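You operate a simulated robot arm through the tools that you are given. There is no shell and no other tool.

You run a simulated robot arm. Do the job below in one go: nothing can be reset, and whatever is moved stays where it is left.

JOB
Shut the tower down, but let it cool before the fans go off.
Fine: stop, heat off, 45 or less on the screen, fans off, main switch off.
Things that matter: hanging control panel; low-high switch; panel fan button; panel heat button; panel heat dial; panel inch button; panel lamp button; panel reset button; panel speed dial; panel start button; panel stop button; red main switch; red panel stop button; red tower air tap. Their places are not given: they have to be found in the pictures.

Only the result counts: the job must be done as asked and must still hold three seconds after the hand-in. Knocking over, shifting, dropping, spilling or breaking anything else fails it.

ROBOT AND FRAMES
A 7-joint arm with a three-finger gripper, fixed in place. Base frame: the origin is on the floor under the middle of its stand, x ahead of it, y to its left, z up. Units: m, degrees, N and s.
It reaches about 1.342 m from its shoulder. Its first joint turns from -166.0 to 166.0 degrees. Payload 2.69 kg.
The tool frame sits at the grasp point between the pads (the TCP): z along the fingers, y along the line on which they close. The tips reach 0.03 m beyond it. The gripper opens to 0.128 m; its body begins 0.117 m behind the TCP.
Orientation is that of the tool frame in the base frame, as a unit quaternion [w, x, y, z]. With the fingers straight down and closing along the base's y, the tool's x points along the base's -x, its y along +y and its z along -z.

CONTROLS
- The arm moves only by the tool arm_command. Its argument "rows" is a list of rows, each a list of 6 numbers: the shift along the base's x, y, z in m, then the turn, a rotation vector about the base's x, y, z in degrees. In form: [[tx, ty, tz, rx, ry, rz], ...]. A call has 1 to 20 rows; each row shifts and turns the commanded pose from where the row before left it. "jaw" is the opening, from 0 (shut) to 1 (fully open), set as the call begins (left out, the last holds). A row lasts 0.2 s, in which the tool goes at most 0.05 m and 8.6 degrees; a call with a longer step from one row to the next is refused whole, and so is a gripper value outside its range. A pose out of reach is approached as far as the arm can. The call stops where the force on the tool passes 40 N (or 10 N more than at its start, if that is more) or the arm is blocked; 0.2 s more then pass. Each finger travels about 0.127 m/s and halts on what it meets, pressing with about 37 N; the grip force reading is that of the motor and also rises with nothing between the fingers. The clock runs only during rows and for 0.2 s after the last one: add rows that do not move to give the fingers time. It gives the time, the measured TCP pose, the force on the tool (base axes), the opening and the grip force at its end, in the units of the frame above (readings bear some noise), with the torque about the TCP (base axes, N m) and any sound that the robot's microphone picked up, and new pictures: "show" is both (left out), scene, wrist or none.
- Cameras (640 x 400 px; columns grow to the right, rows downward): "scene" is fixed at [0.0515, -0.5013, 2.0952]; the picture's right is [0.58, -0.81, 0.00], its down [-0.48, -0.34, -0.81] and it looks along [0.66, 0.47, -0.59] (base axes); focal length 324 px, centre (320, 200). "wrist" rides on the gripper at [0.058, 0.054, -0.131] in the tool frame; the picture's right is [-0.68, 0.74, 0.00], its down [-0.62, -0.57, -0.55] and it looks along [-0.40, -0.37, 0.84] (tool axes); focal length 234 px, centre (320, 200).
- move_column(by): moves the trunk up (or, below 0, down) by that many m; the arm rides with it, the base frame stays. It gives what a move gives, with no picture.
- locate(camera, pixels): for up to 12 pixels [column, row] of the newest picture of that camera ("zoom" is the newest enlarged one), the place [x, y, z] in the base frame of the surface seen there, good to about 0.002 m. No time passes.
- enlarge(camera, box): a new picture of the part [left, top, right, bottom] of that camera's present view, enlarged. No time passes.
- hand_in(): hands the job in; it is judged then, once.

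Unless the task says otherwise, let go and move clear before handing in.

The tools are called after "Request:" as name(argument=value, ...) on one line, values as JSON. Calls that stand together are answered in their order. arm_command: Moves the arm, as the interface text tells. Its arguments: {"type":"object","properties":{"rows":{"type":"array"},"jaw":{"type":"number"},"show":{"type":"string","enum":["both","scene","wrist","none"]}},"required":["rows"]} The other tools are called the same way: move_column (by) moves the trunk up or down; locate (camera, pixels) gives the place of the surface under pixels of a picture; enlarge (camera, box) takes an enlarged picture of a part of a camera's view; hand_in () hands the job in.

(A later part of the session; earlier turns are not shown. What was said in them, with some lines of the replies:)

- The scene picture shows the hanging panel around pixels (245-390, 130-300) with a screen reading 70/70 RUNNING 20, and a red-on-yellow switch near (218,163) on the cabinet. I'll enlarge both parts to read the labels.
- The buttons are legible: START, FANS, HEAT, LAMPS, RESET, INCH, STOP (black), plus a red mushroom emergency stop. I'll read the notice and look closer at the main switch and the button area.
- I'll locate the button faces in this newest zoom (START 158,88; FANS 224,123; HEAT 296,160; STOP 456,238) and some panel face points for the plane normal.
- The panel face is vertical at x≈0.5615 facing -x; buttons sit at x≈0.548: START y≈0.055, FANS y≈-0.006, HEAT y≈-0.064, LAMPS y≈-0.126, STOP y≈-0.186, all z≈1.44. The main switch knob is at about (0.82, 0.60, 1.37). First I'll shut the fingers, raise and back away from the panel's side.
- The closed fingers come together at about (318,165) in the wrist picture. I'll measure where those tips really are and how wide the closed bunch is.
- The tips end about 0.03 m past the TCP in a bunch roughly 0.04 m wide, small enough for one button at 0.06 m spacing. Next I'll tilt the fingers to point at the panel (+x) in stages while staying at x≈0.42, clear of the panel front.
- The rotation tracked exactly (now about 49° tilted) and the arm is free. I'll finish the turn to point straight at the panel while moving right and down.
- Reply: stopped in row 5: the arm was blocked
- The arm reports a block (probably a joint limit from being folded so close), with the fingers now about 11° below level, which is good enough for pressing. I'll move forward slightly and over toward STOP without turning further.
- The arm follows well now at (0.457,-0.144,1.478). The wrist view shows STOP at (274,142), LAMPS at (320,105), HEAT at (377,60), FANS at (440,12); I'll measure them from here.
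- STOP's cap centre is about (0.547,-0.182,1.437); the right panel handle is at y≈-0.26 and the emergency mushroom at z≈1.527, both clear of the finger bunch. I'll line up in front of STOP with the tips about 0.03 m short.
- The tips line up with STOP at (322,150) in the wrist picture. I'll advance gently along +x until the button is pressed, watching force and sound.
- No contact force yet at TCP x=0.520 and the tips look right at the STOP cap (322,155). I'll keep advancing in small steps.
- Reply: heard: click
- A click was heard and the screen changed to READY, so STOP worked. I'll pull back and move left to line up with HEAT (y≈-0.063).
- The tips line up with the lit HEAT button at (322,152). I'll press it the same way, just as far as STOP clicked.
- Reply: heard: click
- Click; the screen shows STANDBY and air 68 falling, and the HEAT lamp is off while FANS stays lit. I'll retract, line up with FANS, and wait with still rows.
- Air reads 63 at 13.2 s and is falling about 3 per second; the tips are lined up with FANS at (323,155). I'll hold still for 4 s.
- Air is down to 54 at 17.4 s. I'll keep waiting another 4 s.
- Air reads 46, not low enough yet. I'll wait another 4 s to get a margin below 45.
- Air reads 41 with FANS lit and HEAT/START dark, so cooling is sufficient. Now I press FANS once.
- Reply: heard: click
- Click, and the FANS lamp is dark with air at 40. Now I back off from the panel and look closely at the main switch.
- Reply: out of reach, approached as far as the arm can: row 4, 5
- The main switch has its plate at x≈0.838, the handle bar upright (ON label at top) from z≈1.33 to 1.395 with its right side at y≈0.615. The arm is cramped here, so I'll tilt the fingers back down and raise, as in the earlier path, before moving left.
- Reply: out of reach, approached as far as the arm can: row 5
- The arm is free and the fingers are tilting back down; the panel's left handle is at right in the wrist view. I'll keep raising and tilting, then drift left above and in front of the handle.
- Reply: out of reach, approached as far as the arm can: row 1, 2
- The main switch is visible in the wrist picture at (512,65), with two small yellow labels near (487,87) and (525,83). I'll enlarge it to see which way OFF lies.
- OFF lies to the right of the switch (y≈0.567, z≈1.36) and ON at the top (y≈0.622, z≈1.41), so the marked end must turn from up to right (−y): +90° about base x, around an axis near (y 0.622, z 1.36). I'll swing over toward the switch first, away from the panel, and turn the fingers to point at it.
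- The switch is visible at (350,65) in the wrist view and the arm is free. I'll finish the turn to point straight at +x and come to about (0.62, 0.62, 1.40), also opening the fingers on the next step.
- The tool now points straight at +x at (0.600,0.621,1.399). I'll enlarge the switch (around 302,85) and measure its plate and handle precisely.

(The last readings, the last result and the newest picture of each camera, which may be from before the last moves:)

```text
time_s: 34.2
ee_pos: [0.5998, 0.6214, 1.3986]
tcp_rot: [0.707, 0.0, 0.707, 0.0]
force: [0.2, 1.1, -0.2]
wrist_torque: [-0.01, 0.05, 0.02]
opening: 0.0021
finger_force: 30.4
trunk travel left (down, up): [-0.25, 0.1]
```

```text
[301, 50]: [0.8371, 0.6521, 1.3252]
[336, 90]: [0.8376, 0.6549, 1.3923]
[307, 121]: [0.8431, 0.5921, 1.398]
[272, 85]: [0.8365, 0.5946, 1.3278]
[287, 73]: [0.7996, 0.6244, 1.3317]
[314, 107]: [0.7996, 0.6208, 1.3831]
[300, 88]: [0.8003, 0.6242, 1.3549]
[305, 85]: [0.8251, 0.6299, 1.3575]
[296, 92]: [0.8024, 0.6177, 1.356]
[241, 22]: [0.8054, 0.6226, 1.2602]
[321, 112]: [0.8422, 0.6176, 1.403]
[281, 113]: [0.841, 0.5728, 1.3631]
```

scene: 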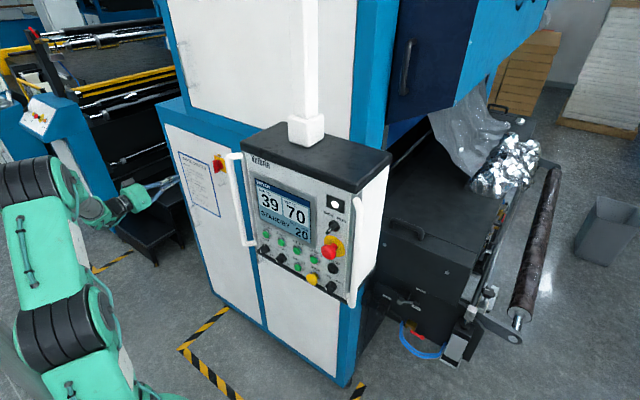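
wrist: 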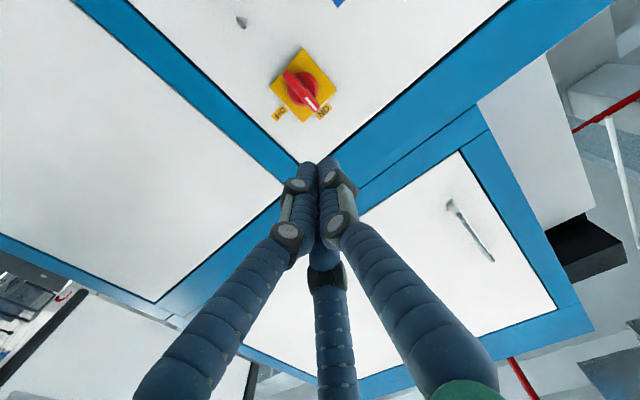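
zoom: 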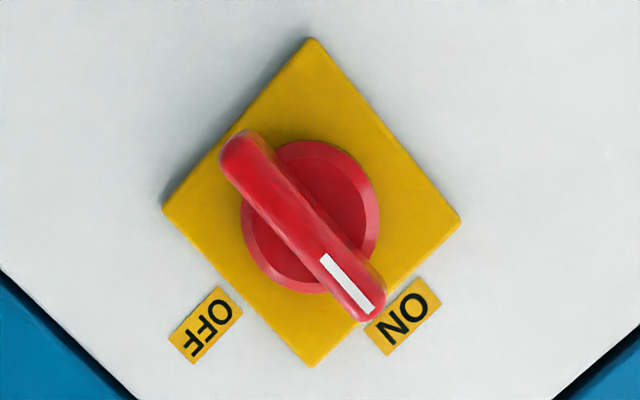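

The plate spans y 0.590–0.657 and z 1.326–1.394, so the axis is about (y 0.623, z 1.360); the handle is about 0.016 m thick with its front at x≈0.80 and the disc at x≈0.825. I'll part the fingers moderately and line up in front of it.

Request:
arm_command(rows=[[0.02, 0.002, -0.02, 0, 0, 0], [0.02, 0, -0.0186, 0, 0, 0], [0.03, 0, 0, 0, 0, 0], [0.03, 0, 0, 0, 0, 0], [0, 0, 0, 0, 0, 0]], jaw=0.45, show="both")

```text
time_s: 35.4
ee_pos: [0.6989, 0.6256, 1.3592]
tcp_rot: [0.706, 0.0, 0.708, 0.0]
force: [-0.3, 0.4, 0.5]
wrist_torque: [0.01, -0.02, -0.01]
opening: 0.0576
finger_force: 0.1
trunk travel left (down, up): [-0.25, 0.1]
```

scene: 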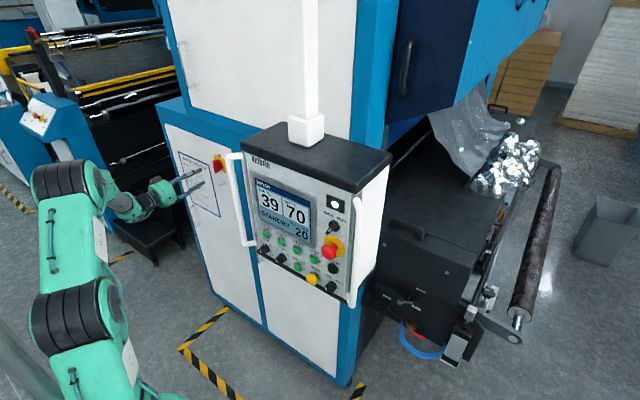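
wrist: 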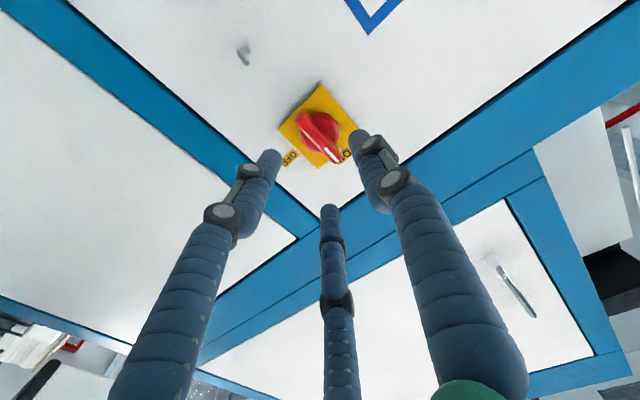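

The fingers now straddle: left tip near (272,155), centre tip near (330,208), right tip near (360,138). I'll measure the tips to see how they'll meet the handle.

Request:
locate(camera="wrist", pixels=[[273, 155], [268, 170], [329, 208], [330, 225], [358, 134], [365, 150], [318, 130], [305, 118], [332, 155]])

Request:
enlarge(camera="wrist", box=[240, 70, 400, 230])

```text
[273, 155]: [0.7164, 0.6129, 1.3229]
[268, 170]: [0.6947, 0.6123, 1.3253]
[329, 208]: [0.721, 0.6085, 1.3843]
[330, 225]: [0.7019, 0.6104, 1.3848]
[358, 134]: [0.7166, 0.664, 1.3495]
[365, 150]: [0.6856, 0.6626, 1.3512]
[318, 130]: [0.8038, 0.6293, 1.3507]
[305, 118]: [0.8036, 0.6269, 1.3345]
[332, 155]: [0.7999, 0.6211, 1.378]
```

```text
2.50 times, centred on (320, 150) of wrist
```

zoom: 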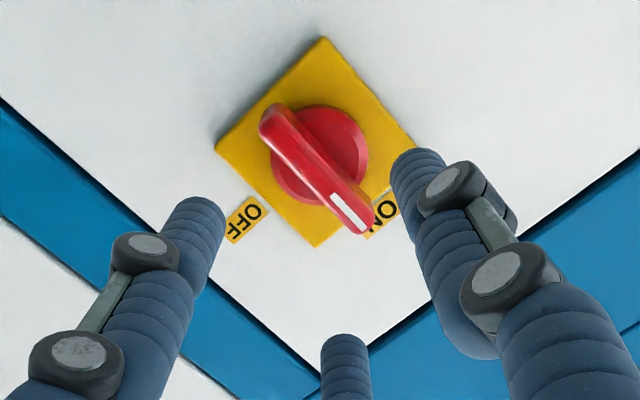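

The three tips sit roughly at 120° around the axis: one on the left (+y), two on the right above and below, so closing will trap the upright bar between them. I'll open a bit more, then advance so the tips reach x≈0.82, alongside the bar but short of the disc.

Request:
arm_command(rows=[[0, -0.002, 0.001, 0, 0, 0], [0.02, 0, 0, 0, 0, 0], [0.02, 0, 0, 0, 0, 0], [0.02, 0, 0, 0, 0, 0], [0.015, 0, 0, 0, 0, 0], [0.01, 0, 0, 0, 0, 0], [0.004, 0, 0, 0, 0, 0], [0, 0, 0, 0, 0, 0]], jaw=0.62, show="both")

```text
time_s: 37.2
ee_pos: [0.7852, 0.6209, 1.359]
tcp_rot: [0.706, -0.001, 0.709, 0.001]
force: [-0.9, 0.0, -0.6]
wrist_torque: [0.01, 0.0, -0.02]
opening: 0.0794
finger_force: 0.1
trunk travel left (down, up): [-0.25, 0.1]
```

scene: 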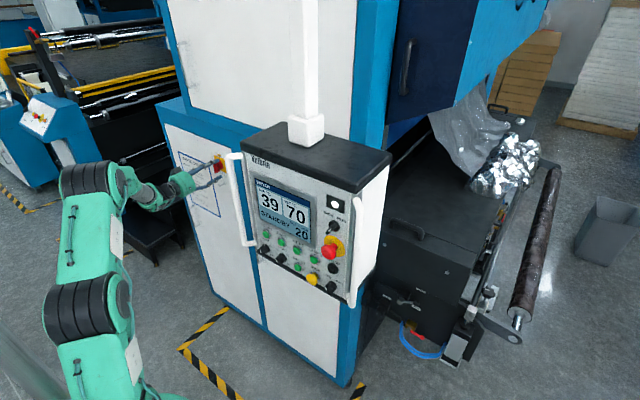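
wrist: 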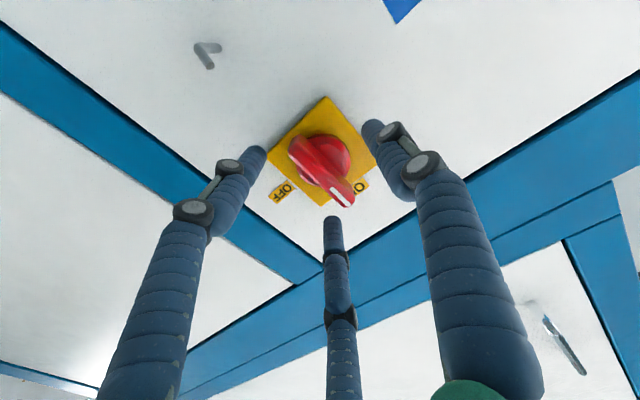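

No contact; the bar at (320,170) sits between the three tips. I'll check tip positions against the bar before closing.

Request:
locate(camera="wrist", pixels=[[257, 152], [333, 220], [371, 125], [294, 150], [348, 200], [318, 172], [310, 180], [330, 165]])

Request:
enlarge(camera="wrist", box=[230, 80, 410, 250])

Request:
enlarge(camera="scene", box=[180, 140, 250, 210])

```text
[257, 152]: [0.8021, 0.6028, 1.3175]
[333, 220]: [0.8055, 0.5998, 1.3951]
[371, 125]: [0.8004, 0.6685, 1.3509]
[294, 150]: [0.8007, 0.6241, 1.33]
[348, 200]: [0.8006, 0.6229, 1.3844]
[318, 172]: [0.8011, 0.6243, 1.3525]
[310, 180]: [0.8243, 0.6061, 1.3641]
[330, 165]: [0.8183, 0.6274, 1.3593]
```

```text
2.35 times, centred on (320, 165) of wrist
```

zoom: 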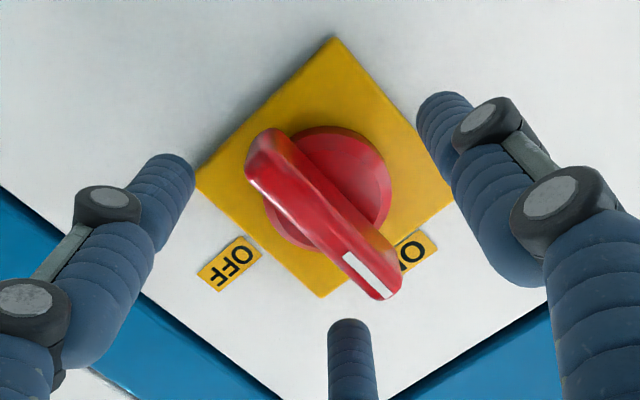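

```text
5.71 times, centred on (215, 175) of scene
```

zoom: 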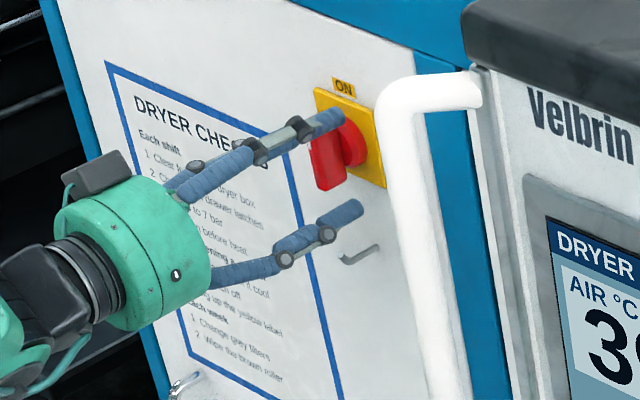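

The bar centre is at y≈0.6235, z≈1.358, well inside the three tips (right-low at z≈1.32, right-high at z≈1.395, left at y≈0.668). I'll nudge +0.002 m in y and close onto the bar.

Request:
arm_command(rows=[[0, 0.002, 0, 0, 0, 0], [0, 0, 0, 0, 0, 0], [0, 0, 0, 0, 0, 0], [0, 0, 0, 0, 0, 0]], jaw=0.15, show="both")

Request:
enlarge(camera="wrist", box=[230, 80, 410, 250])

```text
time_s: 38.2
ee_pos: [0.7864, 0.6202, 1.3594]
tcp_rot: [0.705, 0.001, 0.709, 0.0]
force: [2.5, -26.3, -1.4]
wrist_torque: [0.02, -0.24, -0.69]
opening: 0.0256
finger_force: 5.0
trunk travel left (down, up): [-0.25, 0.1]
```

scene: 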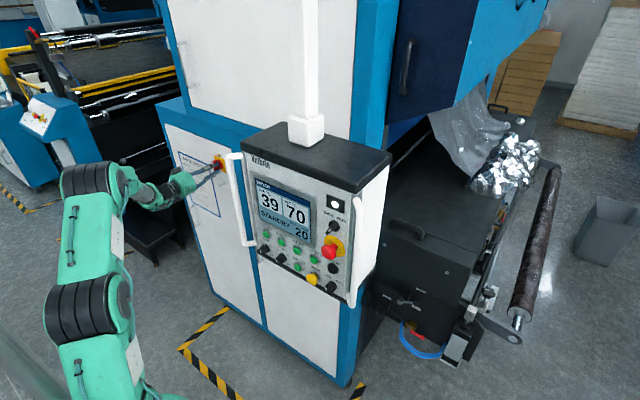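
wrist: 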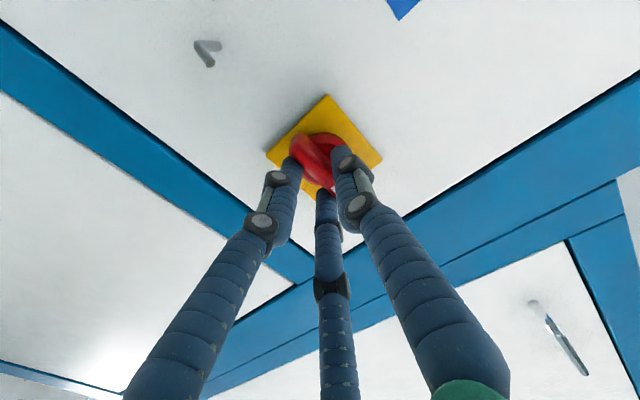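

```text
2.35 times, centred on (320, 165) of wrist
```

zoom: 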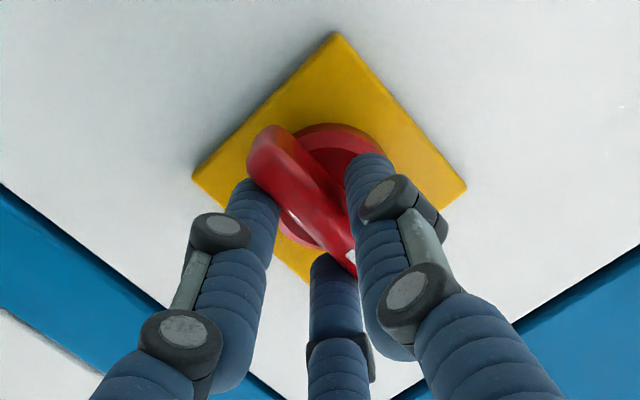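

The grip closed on the bar but the tool feels −26 N in y, meaning the two right fingers press harder; I'll ease −0.003 m in y to balance, then check.

Request:
arm_command(rows=[[0, -0.002, 0, 0, 0, 0], [0, -0.0015, 0, 0, 0, 0], [0, 0, 0, 0, 0, 0]], show="wrist")

```text
time_s: 39.0
ee_pos: [0.7887, 0.6192, 1.3593]
tcp_rot: [0.706, 0.0, 0.709, 0.001]
force: [1.1, -11.2, -0.6]
wrist_torque: [0.04, 0.05, -0.28]
opening: 0.0253
finger_force: 4.2
trunk travel left (down, up): [-0.25, 0.1]
```

wrist: 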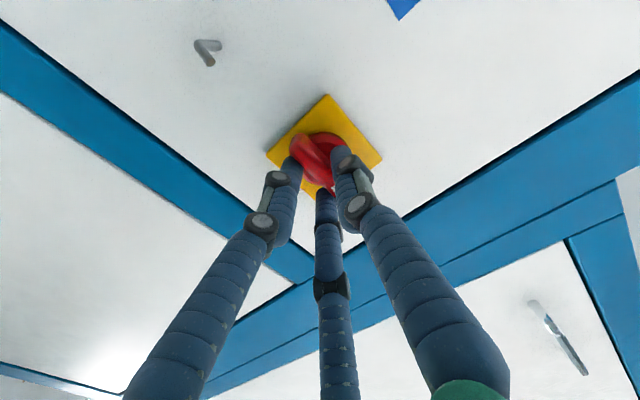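

Side force fell to −11 N, acceptable. I'll start turning +x (top of the bar toward −y), in a small batch to check that the bar follows and the wrist has the range.

Request:
arm_command(rows=[[0, -0.001, 0, 0, 0, 0], [0, 0.0003, -0.0006, 8.2, 0, 0], [0, 0.0003, -0.0006, 8.2, 0, 0], [0, 0.0004, -0.0005, 8.2, 0, 0], [0, 0, 0, 0, 0, 0]], show="both")

Request:
enlarge(camera="wrist", box=[230, 80, 410, 250])

```text
time_s: 40.2
ee_pos: [0.7878, 0.6184, 1.3574]
tcp_rot: [0.689, 0.151, 0.692, 0.152]
force: [-2.0, -4.8, -2.1]
wrist_torque: [-0.1, 0.33, 0.17]
opening: 0.0218
finger_force: 44.9
trunk travel left (down, up): [-0.25, 0.1]
```

scene: 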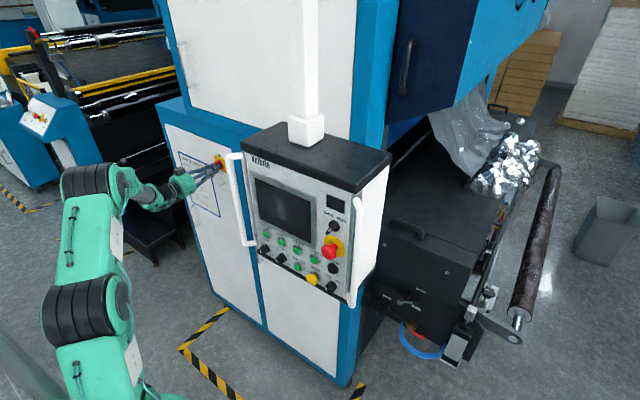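
wrist: 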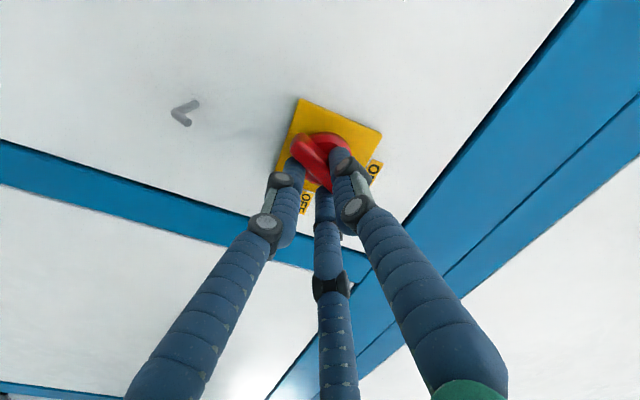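

```text
2.35 times, centred on (320, 165) of wrist
```

zoom: 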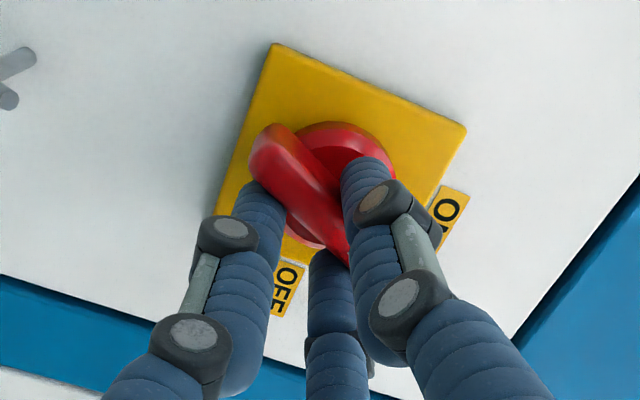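

The bar follows the gripper (about 25° so far) and the panel screen has gone dark. I'll continue turning to the full 90°.

Request:
arm_command(rows=[[0, 0.0004, -0.0005, 8.2, 0, 0], [0, 0.0005, -0.0004, 8.2, 0, 0], [0, 0.0005, -0.0004, 8.2, 0, 0], [0, 0.0006, -0.0003, 8.2, 0, 0], [0, 0.0006, -0.0002, 8.2, 0, 0]], show="both")

Request:
enlarge(camera="wrist", box=[230, 80, 410, 250])

```text
time_s: 41.4
ee_pos: [0.7869, 0.6222, 1.3557]
tcp_rot: [0.593, 0.384, 0.595, 0.384]
force: [1.5, -0.8, -2.2]
wrist_torque: [0.08, 0.02, 0.18]
opening: 0.0214
finger_force: 45.1
trunk travel left (down, up): [-0.25, 0.1]
```

scene: 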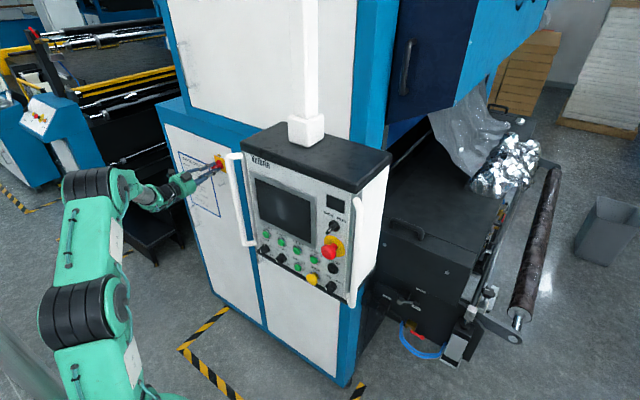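
wrist: 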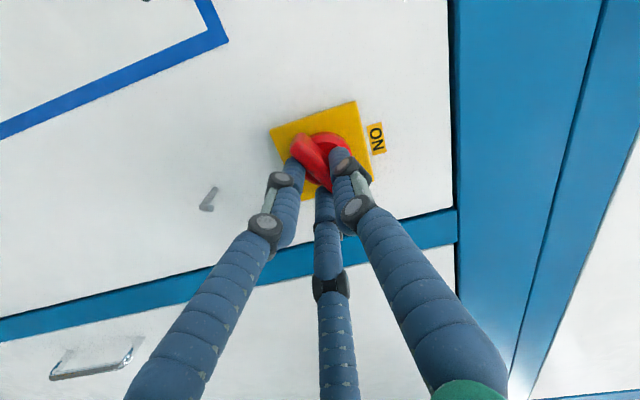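

```text
2.35 times, centred on (320, 165) of wrist
```

zoom: 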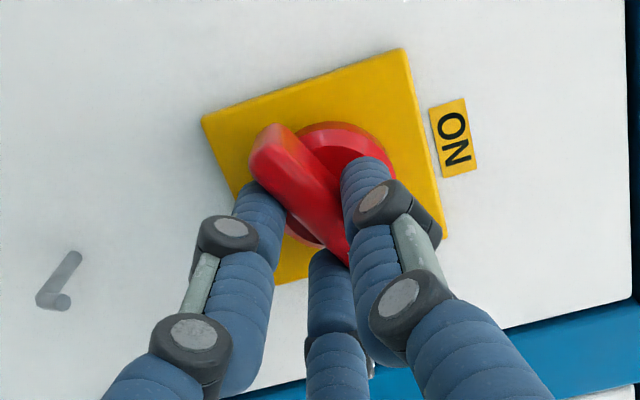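

The bar has followed to about 66° with low forces. I'll complete the last 25° to point at OFF.

Request:
arm_command(rows=[[0, 0.0006, -0.0001, 8.2, 0, 0], [0, 0.0006, 0, 8.2, 0, 0], [0, 0.0006, 0.0001, 8.2, 0, 0], [0, 0, 0, 0, 0, 0]], show="both")

Request:
enlarge(camera="wrist", box=[230, 80, 410, 250])

Request:
enlarge(camera="scene", box=[180, 140, 250, 210])

```text
time_s: 42.4
ee_pos: [0.7883, 0.6244, 1.355]
tcp_rot: [0.498, 0.5, 0.5, 0.502]
force: [5.3, 3.8, 2.5]
wrist_torque: [-0.2, -0.13, 0.53]
opening: 0.0215
finger_force: 45.2
trunk travel left (down, up): [-0.25, 0.1]
```

scene: 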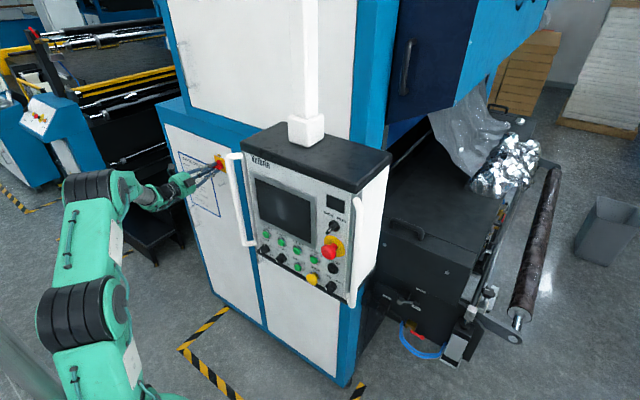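
wrist: 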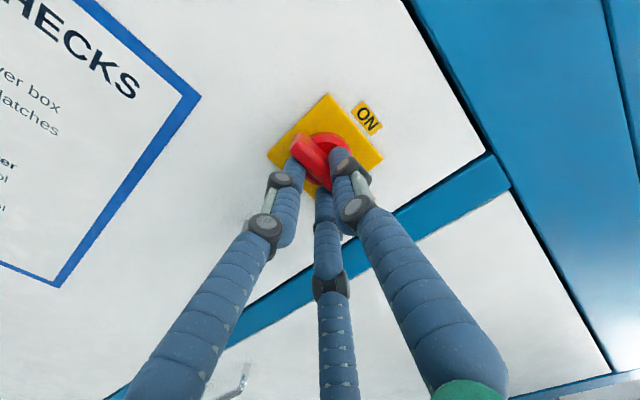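

```text
2.35 times, centred on (320, 165) of wrist
```

zoom: 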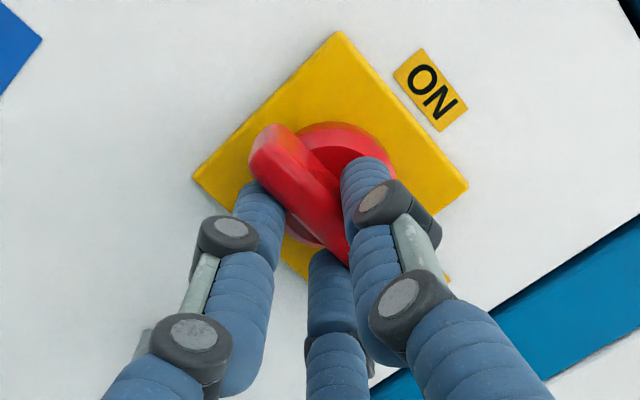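

```text
5.71 times, centred on (215, 175) of scene
```

zoom: 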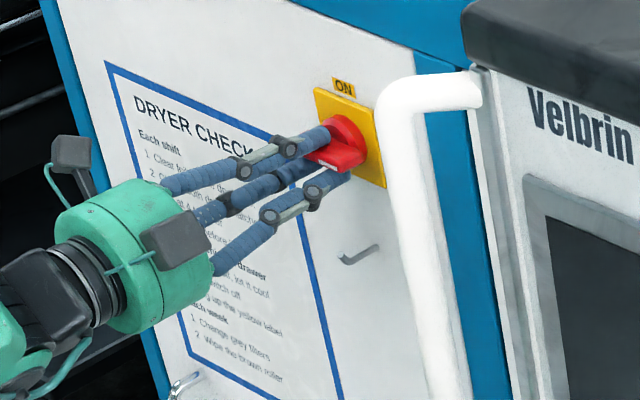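

The bar is horizontal and its white mark points toward OFF, with the screen dark. I'll open the fingers and back straight off.

Request:
arm_command(rows=[[0, 0, 0, 0, 0, 0], [0, 0, 0, 0, 0, 0], [0, 0, 0, 0, 0, 0], [-0.01, 0, 0, 0, 0, 0], [-0.02, 0, 0, 0, 0, 0], [-0.03, 0, 0, 0, 0, 0], [-0.04, 0, 0, 0, 0, 0], [-0.04, 0, 0, 0, 0, 0], [0, 0, 0, 0, 0, 0]], jaw=0.65, show="both")

Request:
enlarge(camera="scene", box=[180, 140, 250, 210])

Request:
enlarge(camera="scene", box=[235, 150, 365, 305])

```text
time_s: 44.4
ee_pos: [0.6463, 0.6229, 1.3537]
tcp_rot: [0.498, 0.5, 0.5, 0.502]
force: [0.7, 0.1, 0.8]
wrist_torque: [-0.02, 0.03, 0.0]
opening: 0.0832
finger_force: 0.0
trunk travel left (down, up): [-0.25, 0.1]
```

scene: 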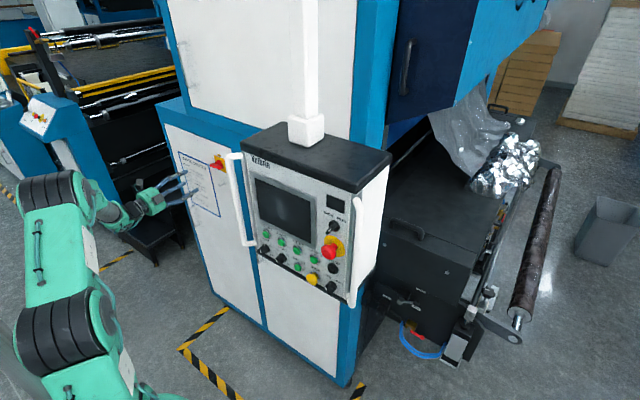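
wrist: 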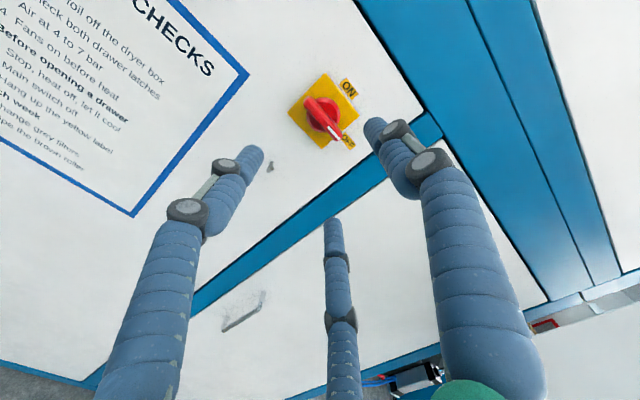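

```text
5.71 times, centred on (215, 175) of scene
```

zoom: 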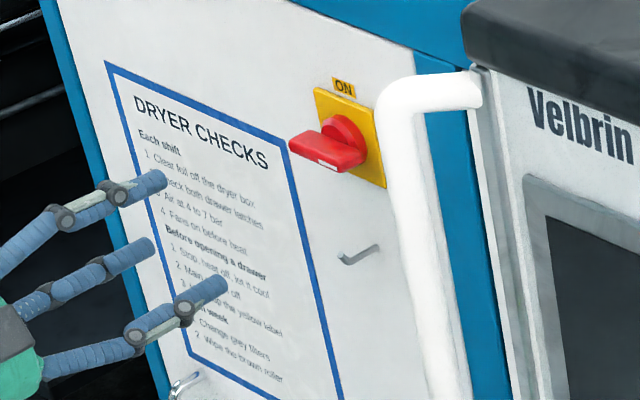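

```text
2.58 times, centred on (300, 228) of scene
```

zoom: 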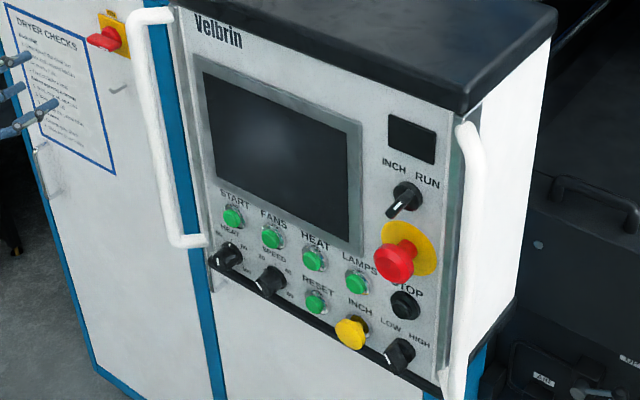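

The panel is dark with all lamps off and the switch handle stands alone, horizontal. I'll check once more in the wrist view that it points squarely at OFF.

Request:
enlarge(camera="wrist", box=[270, 60, 380, 170])

Request:
locate(camera="wrist", pixels=[[311, 103], [335, 134], [322, 118]])

```text
3.64 times, centred on (325, 115) of wrist
```

zoom: 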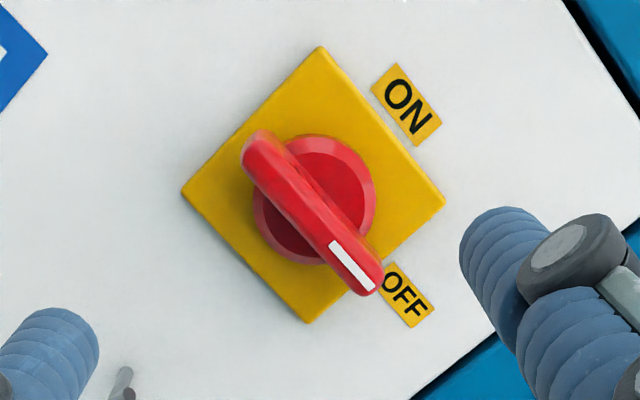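

```text
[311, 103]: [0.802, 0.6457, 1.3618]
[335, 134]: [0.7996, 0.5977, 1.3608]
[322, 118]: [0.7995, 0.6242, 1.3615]
```

The handle's white mark points squarely at OFF (its ends at z≈1.362 and 1.361, so level). The machine is stopped, the heat is off, it cooled to 39–40 before the fans went off, and the gripper is clear, so I'm handing in.

Request:
hand_in()

```text
The job is handed in.
```

The tower is shut down, and I've handed the job in; no verdict has come back yet. I did the steps in this order:

1. **Stop:** I pressed STOP and the screen changed from RUNNING to READY.
2. **Heat off:** I pressed HEAT, its lamp went out and the screen showed STANDBY.
3. **Cooling:** I left the fans running and waited while the air fell from 68 to 41 °C on the screen.
4. **Fans off:** I pressed FANS only then. Its lamp went out with the screen at 40 °C.
5. **Main switch off:** I turned the red switch a quarter turn. Its mark points squarely at OFF, and the panel screen and lamps are all dark.

I pressed nothing else on the panel. The gripper is open and well clear of the switch.
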